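You operate a simulated robot arm through the tools that you are given. There is no shell and no other tool. Be economical: measure what you need, move in short steps, check, and stop when the job is done.

Carry out the task below with a simulated robot arm. There is one attempt and no reset: what you move stays moved.

TASK
Close the press slide.

It is judged by the outcome, as a careful person would: the job done as asked, and still so three seconds after it is handed in. It fails if anything else is knocked over, pushed out of place, dropped, spilled or broken.

THE ROBOT
A 7-joint arm with a two-finger parallel gripper, fixed in place. Base frame: the origin is at the foot of the arm, x ahead of it, y to its left, z up; the work surface is at about z = 14. Lengths are in mm, angles in degrees, forces in N, time in s.
With the tool pointing down near the work surface it reaches from about 220 to 600 mm from the base axis. Its first joint turns from -66.0 to 66.0 degrees. Payload 2.5 kg.
Tool frame: the origin (TCP) lies between the finger pads and is the grasp point; the fingertips stand 23 mm ahead of it; z points along the fingers, y is the line along which they close. The gripper opens to 94 mm. The fingers are 38 mm wide and 10 mm thick; the gripper's body (54 by 96 mm) begins 39 mm behind the TCP.
Orientation is that of the tool frame in the base frame, as a unit quaternion [x, y, z, w]. With the fingers straight down and closing along the base's y, the tool's x points along the base's -x, its y along +y and its z along -z.

THE INTERFACE
- The arm moves only by the tool jog_arm. Its arguments are lists of equal length, an entry for each row: "xyz": the shift along the base's x, y, z in mm, a list of three; "rotation": the turn, a rotation vector about the base's x, y, z in degrees, a list of three; "jaw": the opening, from 0 (shut) to 1 (fully open). In form: {"xyz": [[tx, ty, tz], ...], "rotation": [[rx, ry, rz], ...], "jaw": [jaw, ...]}. A call has 1 to 12 rows; each row shifts and turns the commanded pose from where the row before left it. A row lasts 0.2 s, in which the tool goes at most 50 mm and 8.6 degrees; a call with a longer step from one row to the next is refused whole, and so is a gripper value outside its range. A pose out of reach is approached as far as the arm can. The call stops where the force on the tool passes 40 N (or 10 N more than at its start, if that is more) or the arm is blocked; 0.2 s more then pass. The fingers move at their own pace (about 108 mm/s each) and stop on an object; they squeeze with about 26 N. The grip force told is the motor's: it shows also when the fingers shut on nothing. Time passes only in rows, and 0.2 s behind the last, so rows that do not move let the fingers close. It gives the time, the measured TCP pose, the force on the tool (base axes), the opening and the grip force at its end, in the units of the frame above (readings bear some noise), and new pictures: "pictures" is both (left out), scene, wrist or none.
- Cameras (640 x 400 px; columns grow to the right, rows downward): "scene" is fixed at [123.6, -400.7, 554.4]; the picture's right is [0.83, -0.56, 0.00], its down [-0.32, -0.48, -0.82] and it looks along [0.46, 0.68, -0.57] (base axes); focal length 364 px, centre (320, 200). "wrist" rides on the gripper at [-39, 0, -44] in the tool frame; the picture's right is [0.00, -1.00, 0.00], its down [0.97, 0.00, -0.24] and it looks along [0.24, 0.00, 0.97] (tool axes); focal length 218 px, centre (320, 200).
- probe_pixels(camera, pixels): there is no depth. For up to 12 entries [column, row, z] of the newest picture of that camera ("zoom" is the newest enlarged one), the place [x, y] in the base frame at which the ray of that pixel passes the height z, good to about 2 mm, but the place of the scene camera against the robot may be out by one fixed shift of up to 18 mm in any direction. No time passes.
- inspect(camera, box): a new picture of the part [left, top, right, bottom] of that camera's present view, enlarged. No time passes.
- hand_in(): hands the job in; it is judged then, once.

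Work in short steps. Measure before you move; look again where a grasp or a placing could have gone wrong, and mend it. You have 60 turns and 120 pictures in all, the two below and enlarged ones among them. Open the gripper and draw the arm clear of the work before you hand the job in, unless the task says otherwise; then end with one line.

The tools are called after "Call:" by a JSON object that holds its "method" and its "body". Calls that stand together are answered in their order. jog_arm: Moves the arm, as the interface text tells. Its arguments: {"type":"object","properties":{"xyz":{"type":"array"},"rotation":{"type":"array"},"jaw":{"type":"array"},"pictures":{"type":"string","enum":["both","scene","wrist","none"]}},"required":["xyz","rotation","jaw"]} The other tools are called the same way: probe_pixels (camera, pixels) gives the place at which the rays of pixels pass given heights; inspect (camera, box) takes an enlarged picture of a part of a camera's view; hand_in () hands the job in.

At the start:

```text
time: 0.0
position: [331.9, 60.3, 301.7]
ee_rot: [0.0, 1.0, 0.0, 0.0]
contact_force: [0.7, 0.6, 0.2]
opening: 93.8
gripper_force: 0.1
```

scene: 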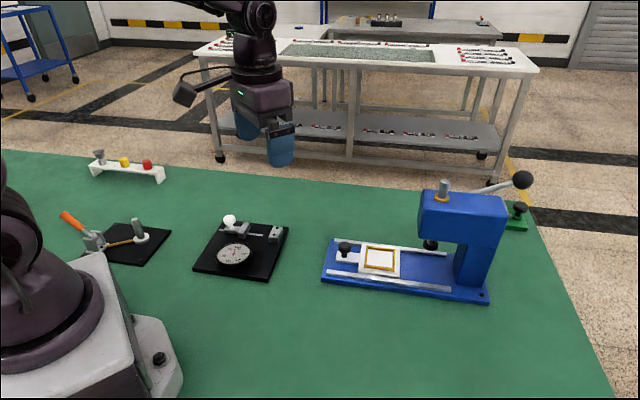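
wrist: 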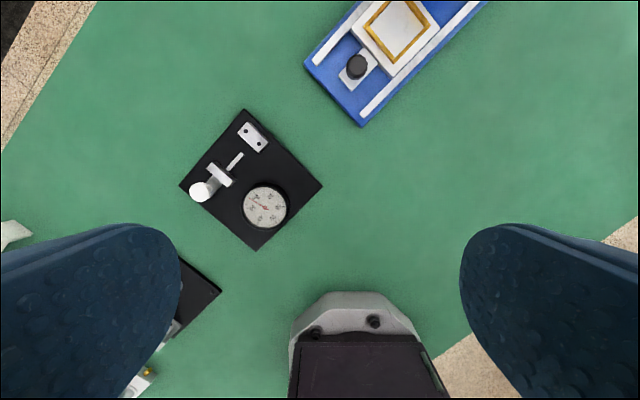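

The press slide is the white carriage with a black knob at scene (345,248), rails running to the press at right. I'll enlarge it and measure.

Call:
{"method": "inspect", "body": {"camera": "scene", "box": [310, 160, 550, 310]}}

Call:
{"method": "probe_pixels", "body": {"camera": "wrist", "pixels": [[357, 66, 60], [357, 66, 40], [305, 63, 30], [361, 126, 30], [485, 3, 30], [358, 20, 35], [402, 63, 35]]}}

Call:
{"method": "probe_pixels", "body": {"camera": "scene", "pixels": [[345, 244, 60], [323, 279, 14], [487, 303, 14], [488, 294, 30], [362, 272, 35], [399, 276, 35], [399, 247, 35], [430, 244, 60], [335, 239, 30]]}}

```text
2.67 times, centred on (430, 235) of scene
```

zoom: 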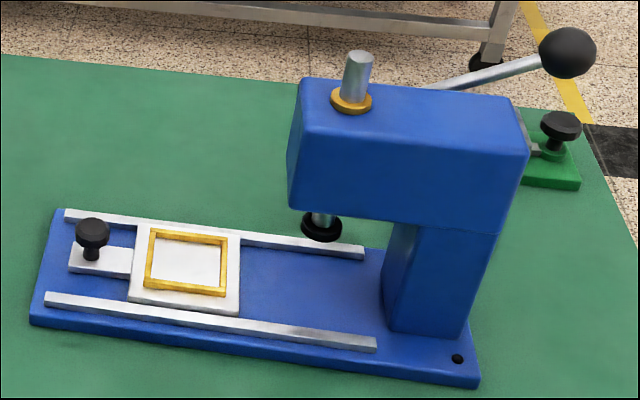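

```text
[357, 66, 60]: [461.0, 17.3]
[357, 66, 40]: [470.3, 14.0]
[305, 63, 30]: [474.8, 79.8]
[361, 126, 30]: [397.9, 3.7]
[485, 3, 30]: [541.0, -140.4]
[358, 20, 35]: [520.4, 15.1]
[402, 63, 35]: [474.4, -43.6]
```

```text
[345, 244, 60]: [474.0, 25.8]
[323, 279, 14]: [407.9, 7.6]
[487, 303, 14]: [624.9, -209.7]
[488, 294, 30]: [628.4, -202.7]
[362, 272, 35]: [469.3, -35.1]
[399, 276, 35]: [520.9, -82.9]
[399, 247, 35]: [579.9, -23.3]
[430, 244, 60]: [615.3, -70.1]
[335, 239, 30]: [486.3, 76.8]
```

I'll probe the press head's height along the slide's centreline, which runs along (0.71,-0.71), to check the clearance for the gripper.

Call:
{"method": "probe_pixels", "body": {"camera": "scene", "pixels": [[430.5, 249, 60], [430.5, 249, 80], [430.5, 249, 100], [418, 233, 80], [418, 233, 110], [420, 198, 150], [420, 198, 180], [345, 257, 30], [380, 258, 30], [442, 200, 180], [497, 247, 110], [345, 246, 50]]}}

Call:
{"method": "jog_arm", "body": {"xyz": [[15, -10, 0], [15, -10, 0], [15, -10, 0], [15, -10, 0], [15, -10, 0], [15, -10, 0]], "rotation": [[0, 0, -7.5], [0, 0, -7.5], [0, 0, -7.5], [0, 0, -7.5], [0, 0, -7.5], [0, 0, -7.5]], "jaw": [1, 1, 1, 1, 1, 1]}}

```text
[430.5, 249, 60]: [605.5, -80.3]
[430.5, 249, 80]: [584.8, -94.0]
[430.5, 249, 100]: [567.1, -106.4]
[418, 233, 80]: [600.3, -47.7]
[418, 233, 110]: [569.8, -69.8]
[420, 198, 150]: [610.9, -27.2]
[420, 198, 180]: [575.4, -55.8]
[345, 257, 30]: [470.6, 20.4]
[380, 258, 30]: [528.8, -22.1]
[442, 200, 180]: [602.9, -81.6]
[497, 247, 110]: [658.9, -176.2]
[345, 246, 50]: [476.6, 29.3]
```

```text
time: 1.4
position: [421.9, 1.7, 301.3]
ee_rot: [0.383, 0.924, 0.001, 0.0]
contact_force: [0.5, -0.9, -0.3]
opening: 94.1
gripper_force: 0.0
```

scene: 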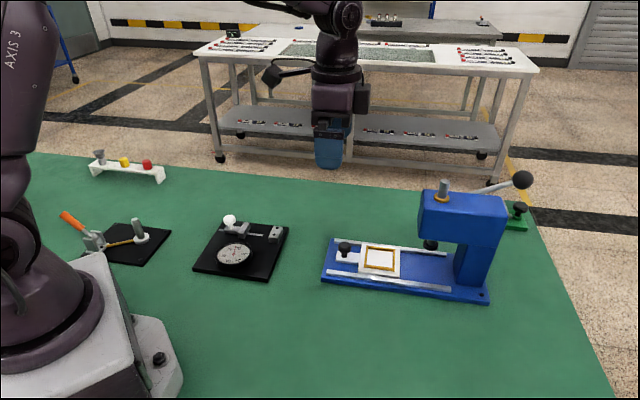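
wrist: 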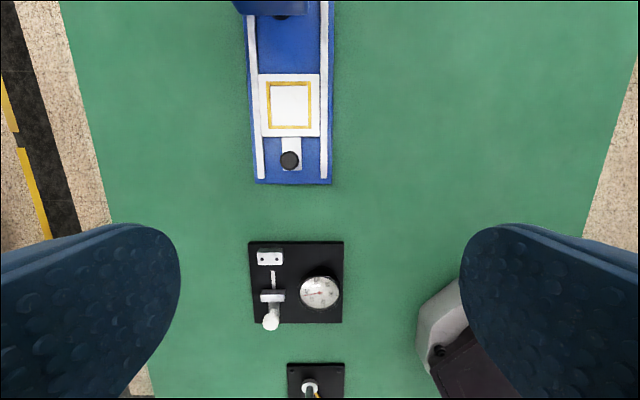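

Head underside is at about z 105, so pushing from behind the knob with shut fingers clears it. I'll triangulate the knob height from this view: knob top at (289,159), tab base at (290,170).

Call:
{"method": "probe_pixels", "body": {"camera": "wrist", "pixels": [[289, 160, 40], [289, 160, 60], [289, 160, 80], [291, 184, 30], [290, 104, 35], [284, 17, 80], [275, 13, 110]]}}

Call:
{"method": "inspect", "body": {"camera": "wrist", "box": [220, 0, 360, 190]}}

```text
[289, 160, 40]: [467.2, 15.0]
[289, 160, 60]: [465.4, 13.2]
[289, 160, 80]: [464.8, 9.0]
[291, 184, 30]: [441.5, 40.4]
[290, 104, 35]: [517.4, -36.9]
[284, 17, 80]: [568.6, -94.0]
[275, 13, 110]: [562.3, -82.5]
```

```text
2.11 times, centred on (290, 95) of wrist
```

zoom: 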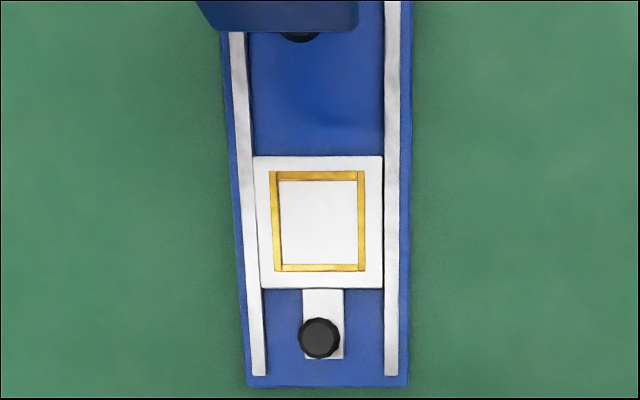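

The knob is at about (464,14). I'll shut the fingers, go behind it at (435,43) and lower to z=110, then look.

Call:
{"method": "jog_arm", "body": {"xyz": [[6, 20, -10], [7, 21.3, -30], [0, 0, -40], [0, 0, -40], [0, 0, -40], [0, 0, -31]], "rotation": [[0, 0, 0], [0, 0, 0], [0, 0, 0], [0, 0, 0], [0, 0, 0], [0, 0, 0]], "jaw": [0, 0, 0, 0, 0, 0]}}

Call:
{"method": "inspect", "body": {"camera": "scene", "box": [290, 140, 530, 310]}}

```text
time: 2.8
position: [435.4, 42.6, 108.9]
ee_rot: [0.383, 0.924, 0.0, -0.001]
contact_force: [-0.4, -0.7, -0.2]
opening: 0.2
gripper_force: 26.0
```

scene: 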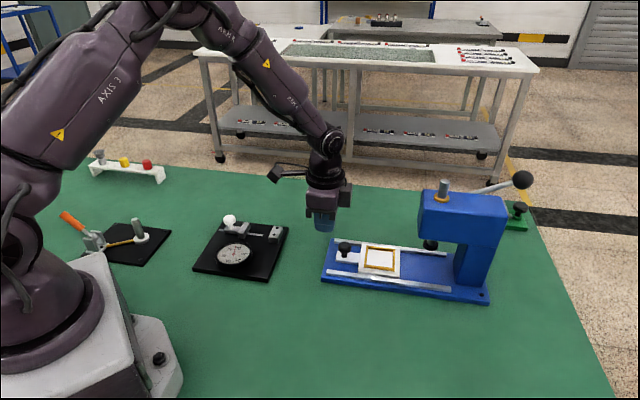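
wrist: 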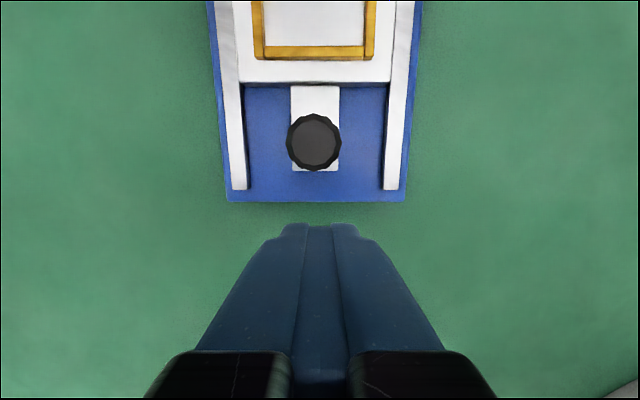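

```text
2.35 times, centred on (410, 225) of scene
```

zoom: 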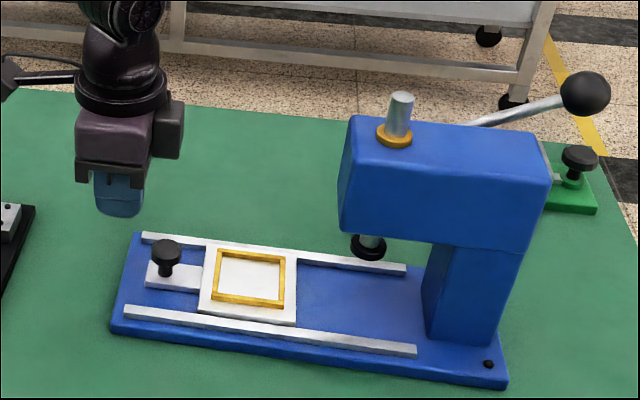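

Knob at wrist (314,142) is nearly on the finger line (column 319). I'll probe heights and positions here.

Call:
{"method": "probe_pixels", "body": {"camera": "wrist", "pixels": [[314, 142, 40], [314, 142, 55], [314, 142, 70], [314, 172, 35], [288, 142, 60], [341, 142, 60], [314, 202, 28], [207, 2, 28]]}}

```text
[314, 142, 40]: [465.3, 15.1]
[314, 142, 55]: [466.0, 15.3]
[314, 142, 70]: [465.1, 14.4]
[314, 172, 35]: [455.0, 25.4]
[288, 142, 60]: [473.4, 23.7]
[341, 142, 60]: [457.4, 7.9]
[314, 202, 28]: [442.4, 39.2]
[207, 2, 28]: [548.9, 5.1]
```

Knob centre (465,15), top near z 60. I lower to TCP z=66 (tips at z 43), just behind it.

Call:
{"method": "jog_arm", "body": {"xyz": [[0, 0, -22], [0, 0, -21], [0, 0, 0]], "rotation": [[0, 0, 0], [0, 0, 0], [0, 0, 0]], "jaw": [0, 0, 0], "pictures": "wrist"}}

Call:
{"method": "inspect", "body": {"camera": "scene", "box": [290, 180, 410, 300]}}

```text
time: 3.6
position: [434.4, 42.1, 68.4]
ee_rot: [0.383, 0.924, 0.0, 0.0]
contact_force: [-0.3, -0.2, 0.4]
opening: 0.0
gripper_force: 25.9
```

wrist: 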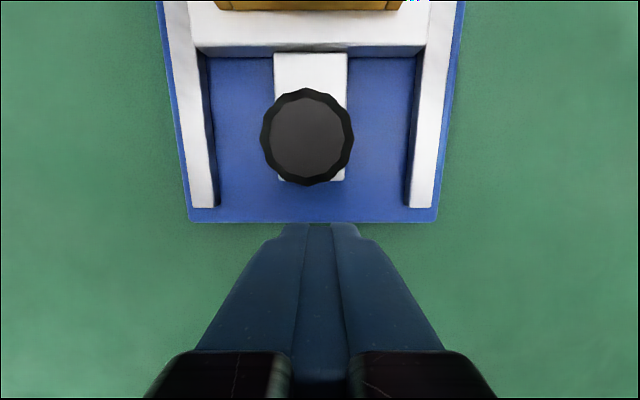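

```text
3.33 times, centred on (350, 240) of scene
```

zoom: 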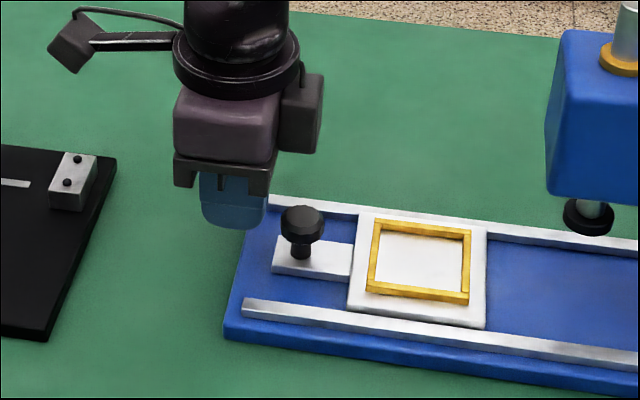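

Knob is ~3 mm left of the finger line (307 vs 319 px), top at z≈57. I correct laterally, lower 6 mm, and begin the push along (0.71,-0.71).

Call:
{"method": "jog_arm", "body": {"xyz": [[2, 2, -6], [0, 0, 0], [5, -5, 0], [5, -5, 0], [5, -5, 0], [5, -5, 0], [5, -5, 0]], "rotation": [[0, 0, 0], [0, 0, 0], [0, 0, 0], [0, 0, 0], [0, 0, 0], [0, 0, 0], [0, 0, 0]], "jaw": [0, 0, 0, 0, 0, 0, 0]}}

```text
time: 5.2
position: [464.0, 18.0, 62.3]
ee_rot: [0.383, 0.924, 0.0, 0.0]
contact_force: [-0.8, -0.2, -0.4]
opening: 0.1
gripper_force: 26.1
```

scene: 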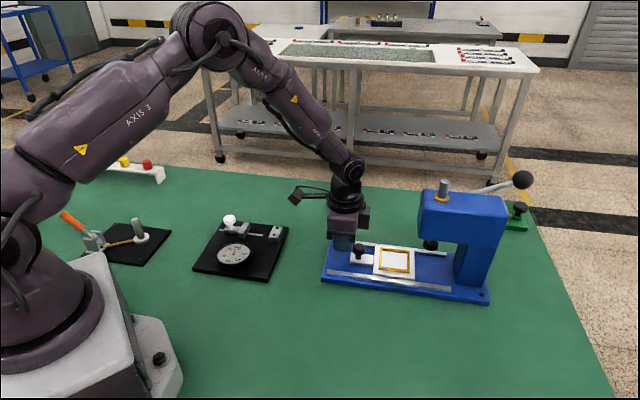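
wrist: 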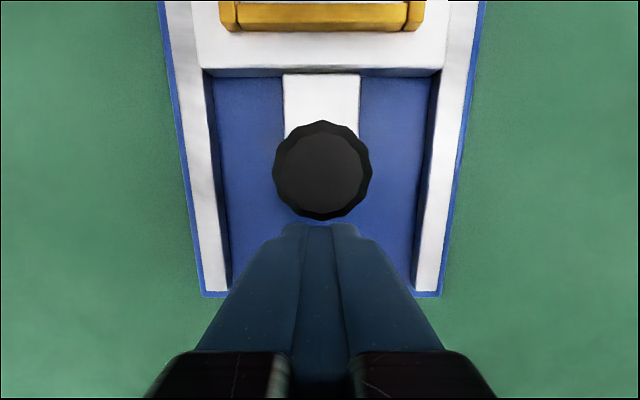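

The slide follows with little force. I push another ~42 mm.

Call:
{"method": "jog_arm", "body": {"xyz": [[5, -5, 0], [5, -5, 0], [5, -5, 0], [5, -5, 0], [5, -5, 0], [5, -5, 0]], "rotation": [[0, 0, 0], [0, 0, 0], [0, 0, 0], [0, 0, 0], [0, 0, 0], [0, 0, 0]], "jaw": [0, 0, 0, 0, 0, 0]}}

Call:
{"method": "inspect", "body": {"camera": "scene", "box": [310, 160, 530, 310]}}

```text
time: 6.6
position: [492.5, -11.3, 61.7]
ee_rot: [0.383, 0.924, 0.0, 0.0]
contact_force: [-0.2, -0.6, -0.5]
opening: 0.0
gripper_force: 25.3
```

scene: 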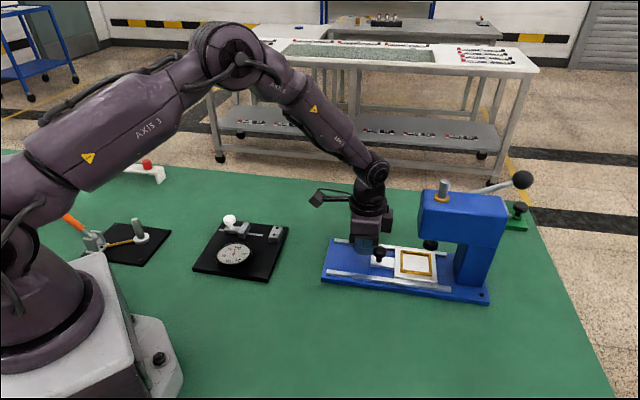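
wrist: 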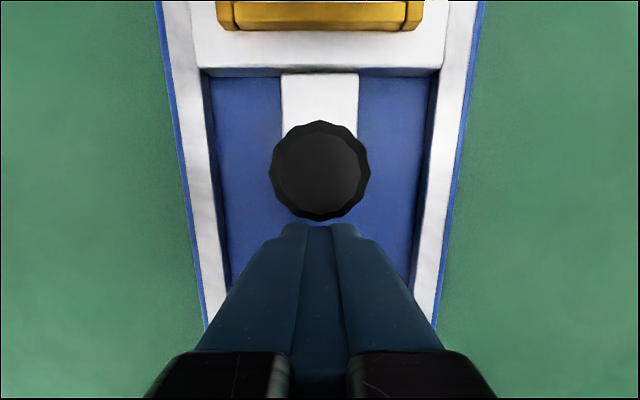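

```text
2.67 times, centred on (420, 235) of scene
```

zoom: 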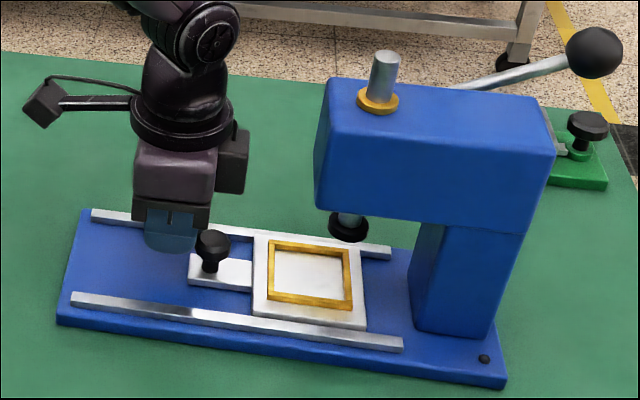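

The tray front is nearing the rail ends and the ram; head gap to the wrist housing is ~45 mm. I continue gently in smaller steps.

Call:
{"method": "jog_arm", "body": {"xyz": [[2.5, -2.5, 0], [2.5, -2.5, 0], [2.5, -2.5, 0], [2.5, -2.5, 0], [0, 0, 0]], "rotation": [[0, 0, 0], [0, 0, 0], [0, 0, 0], [0, 0, 0], [0, 0, 0]], "jaw": [0, 0, 0, 0, 0], "pictures": "wrist"}}

Call:
{"method": "inspect", "body": {"camera": "scene", "box": [310, 160, 530, 310]}}

```text
time: 7.8
position: [501.7, -19.7, 61.9]
ee_rot: [0.383, 0.924, 0.0, -0.001]
contact_force: [-0.8, 1.3, 0.9]
opening: 0.3
gripper_force: 25.6
```

wrist: 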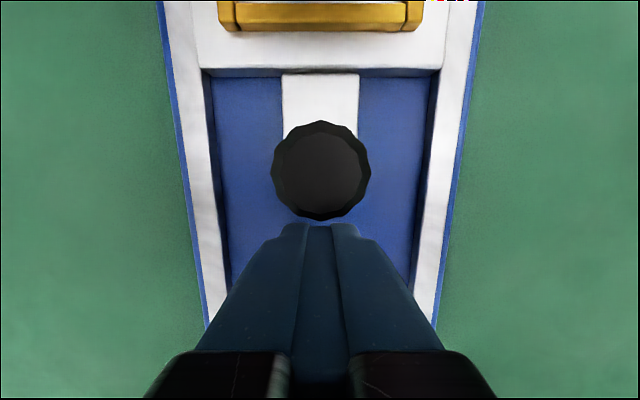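

```text
2.67 times, centred on (420, 235) of scene
```

zoom: 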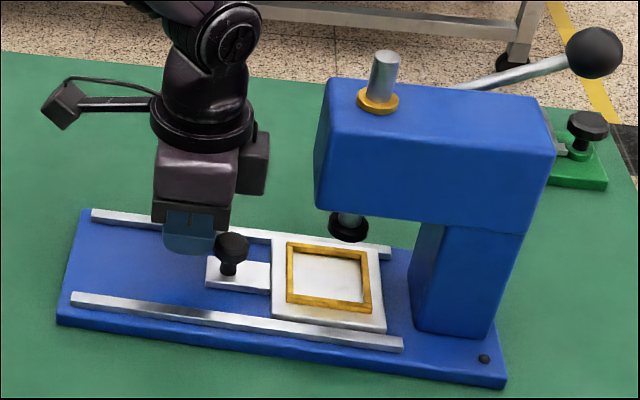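

Still free; tray about 14 mm short of being under the ram. Continue gently.

Call:
{"method": "jog_arm", "body": {"xyz": [[2, -2, 0], [2, -2, 0], [2, -2, 0], [2, -2, 0], [1.5, -1.5, 0], [0, 0, 0]], "rotation": [[0, 0, 0], [0, 0, 0], [0, 0, 0], [0, 0, 0], [0, 0, 0], [0, 0, 0]], "jaw": [0, 0, 0, 0, 0, 0], "pictures": "wrist"}}

Call:
{"method": "inspect", "body": {"camera": "scene", "box": [310, 160, 530, 310]}}

```text
time: 9.0
position: [508.4, -25.0, 59.1]
ee_rot: [0.381, 0.924, 0.001, -0.01]
contact_force: [-1.7, 1.0, 0.9]
opening: 0.0
gripper_force: 25.6
stopped in row 6: the force on the tool passed its limit (the readings are from after the stop); the commanded pose is now the measured one
```

wrist: 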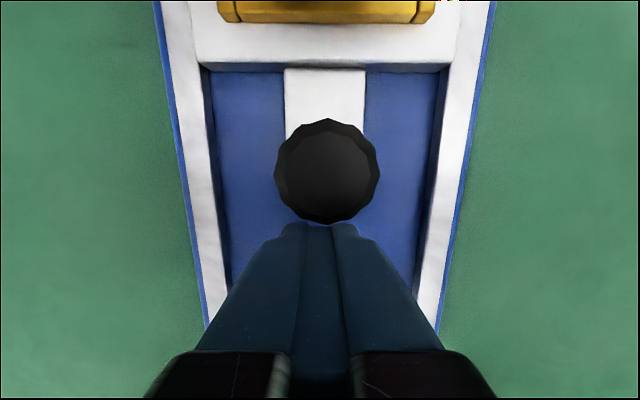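

```text
2.67 times, centred on (420, 235) of scene
```

zoom: 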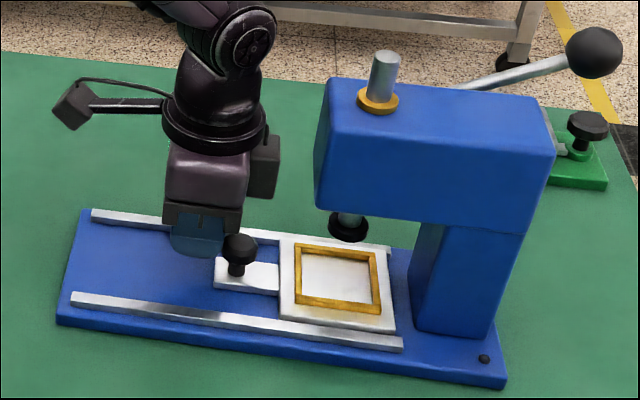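

The force limit tripped with the tray's front about at the rail ends, beneath the ram: likely the end stop. I push a little more to confirm it.

Call:
{"method": "jog_arm", "body": {"xyz": [[1, -1, 1], [1, -1, 0], [1, -1, 0], [1, -1, 0], [1, -1, 0], [1, -1, 0]], "rotation": [[0, 0, 0], [0, 0, 0], [0, 0, 0], [0, 0, 0], [0, 0, 0], [0, 0, 0]], "jaw": [0, 0, 0, 0, 0, 0], "pictures": "wrist"}}

Call:
{"method": "inspect", "body": {"camera": "scene", "box": [310, 160, 530, 310]}}

```text
time: 10.0
position: [508.2, -22.3, 59.2]
ee_rot: [0.379, 0.925, 0.002, -0.018]
contact_force: [-1.2, 0.1, 0.5]
opening: 0.0
gripper_force: 25.9
stopped in row 5: the force on the tool passed its limit (the readings are from after the stop); the commanded pose is now the measured one
```

wrist: 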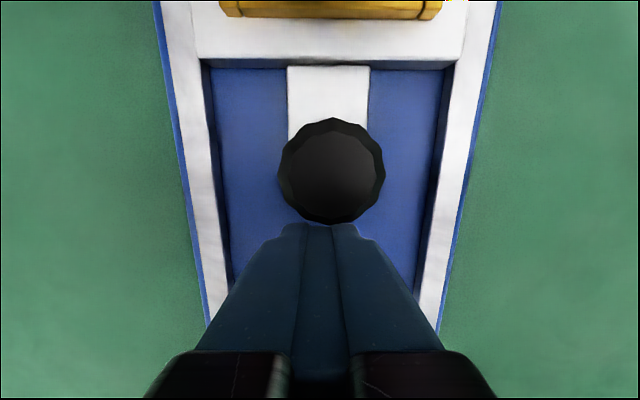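

```text
2.67 times, centred on (420, 235) of scene
```

zoom: 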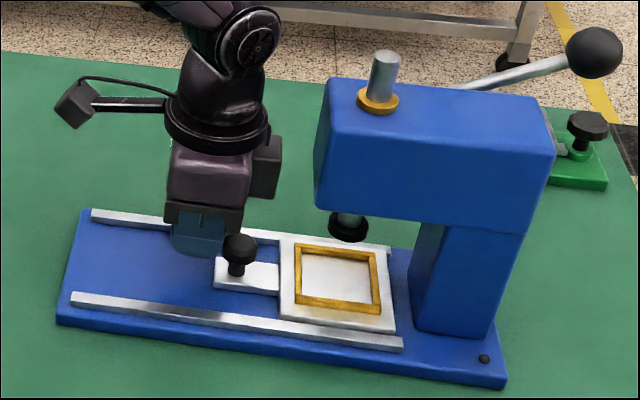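

The tray did not move at all between the two pushes (still at zoom 335,280) and the press stayed put, so it's at its end stop. I back off along the slide axis and then rise.

Call:
{"method": "jog_arm", "body": {"xyz": [[-5, 5, 0], [-10, 10, 0], [-10, 10, 0], [0, 0, 30], [0, 0, 45], [0, 0, 45], [-15, 0, 45], [-15, 0, 40]], "rotation": [[0, 0, 0], [0, 0, 0], [0, 0, 0], [0, 0, 0], [0, 0, 0], [0, 0, 0], [0, 0, 0], [0, 0, 0]], "jaw": [0, 0, 0, 0, 0, 0, 1, 1]}}

Call:
{"method": "inspect", "body": {"camera": "scene", "box": [310, 160, 530, 310]}}

```text
time: 11.8
position: [453.4, 0.1, 263.7]
ee_rot: [0.38, 0.925, 0.001, -0.017]
contact_force: [-0.3, -0.2, 0.2]
opening: 93.7
gripper_force: 0.1
```

scene: 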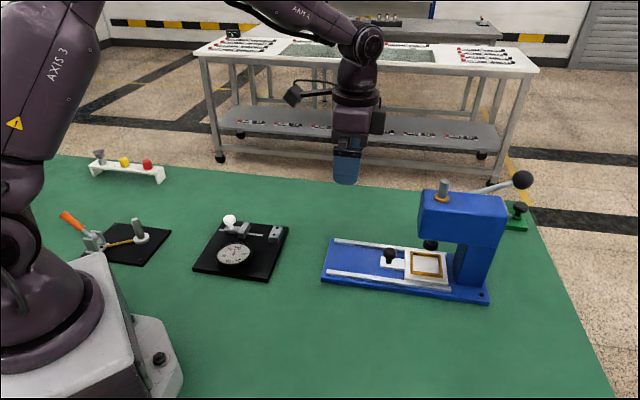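
wrist: 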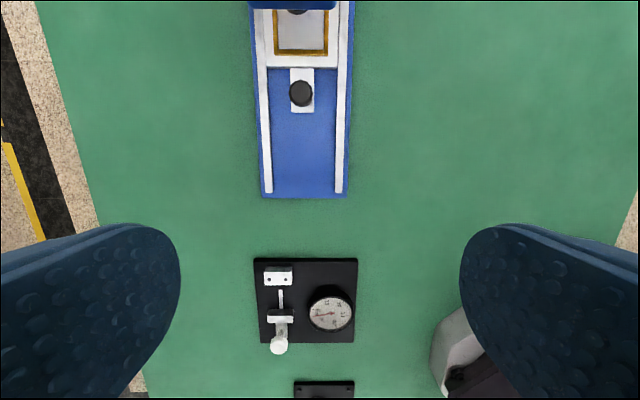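

```text
2.67 times, centred on (420, 235) of scene
```

zoom: 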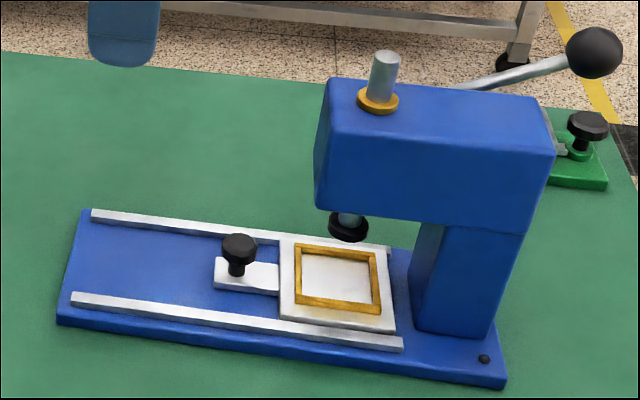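

Retreated; slide stays. I check whether the tray is truly centred under the ram by probing.

Call:
{"method": "probe_pixels", "body": {"camera": "zoom", "pixels": [[337, 279, 36], [348, 231, 70], [348, 231, 75], [348, 231, 80], [348, 231, 85], [396, 331, 34], [402, 345, 36], [413, 318, 28], [238, 243, 57]]}}

Call:
{"method": "probe_pixels", "body": {"camera": "wrist", "pixels": [[300, 92, 57]]}}

Call:
{"method": "inspect", "body": {"camera": "scene", "box": [395, 230, 495, 305]}}

```text
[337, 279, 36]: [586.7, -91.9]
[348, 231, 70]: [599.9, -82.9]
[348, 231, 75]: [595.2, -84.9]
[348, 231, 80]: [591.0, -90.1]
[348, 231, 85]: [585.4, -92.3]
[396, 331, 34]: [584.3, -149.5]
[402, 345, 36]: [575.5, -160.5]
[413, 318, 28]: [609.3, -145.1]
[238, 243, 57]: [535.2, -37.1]
```

```text
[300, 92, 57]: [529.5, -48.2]
```

```text
5.33 times, centred on (445, 268) of scene
```

zoom: 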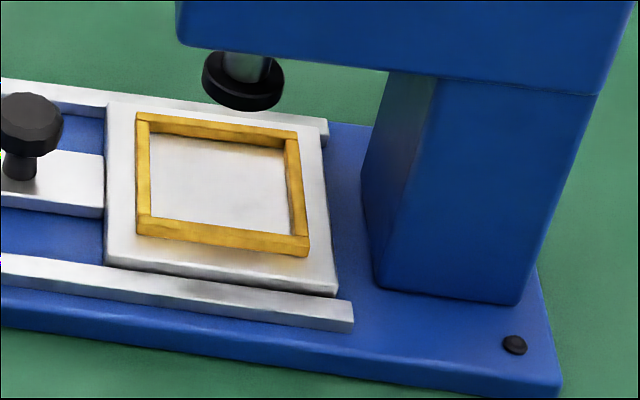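

Tray centre (587,-92) coincides with the ram axis (587,-92): it sits fully under the ram, against its stop. The arm is clear and the gripper open, so I hand in.

Call:
{"method": "hand_in", "body": {}}

```text
The job is handed in.
```

The press slide is closed: the tray is against its end stop, centred under the ram. Nothing else was moved, and the arm is clear with the gripper open.
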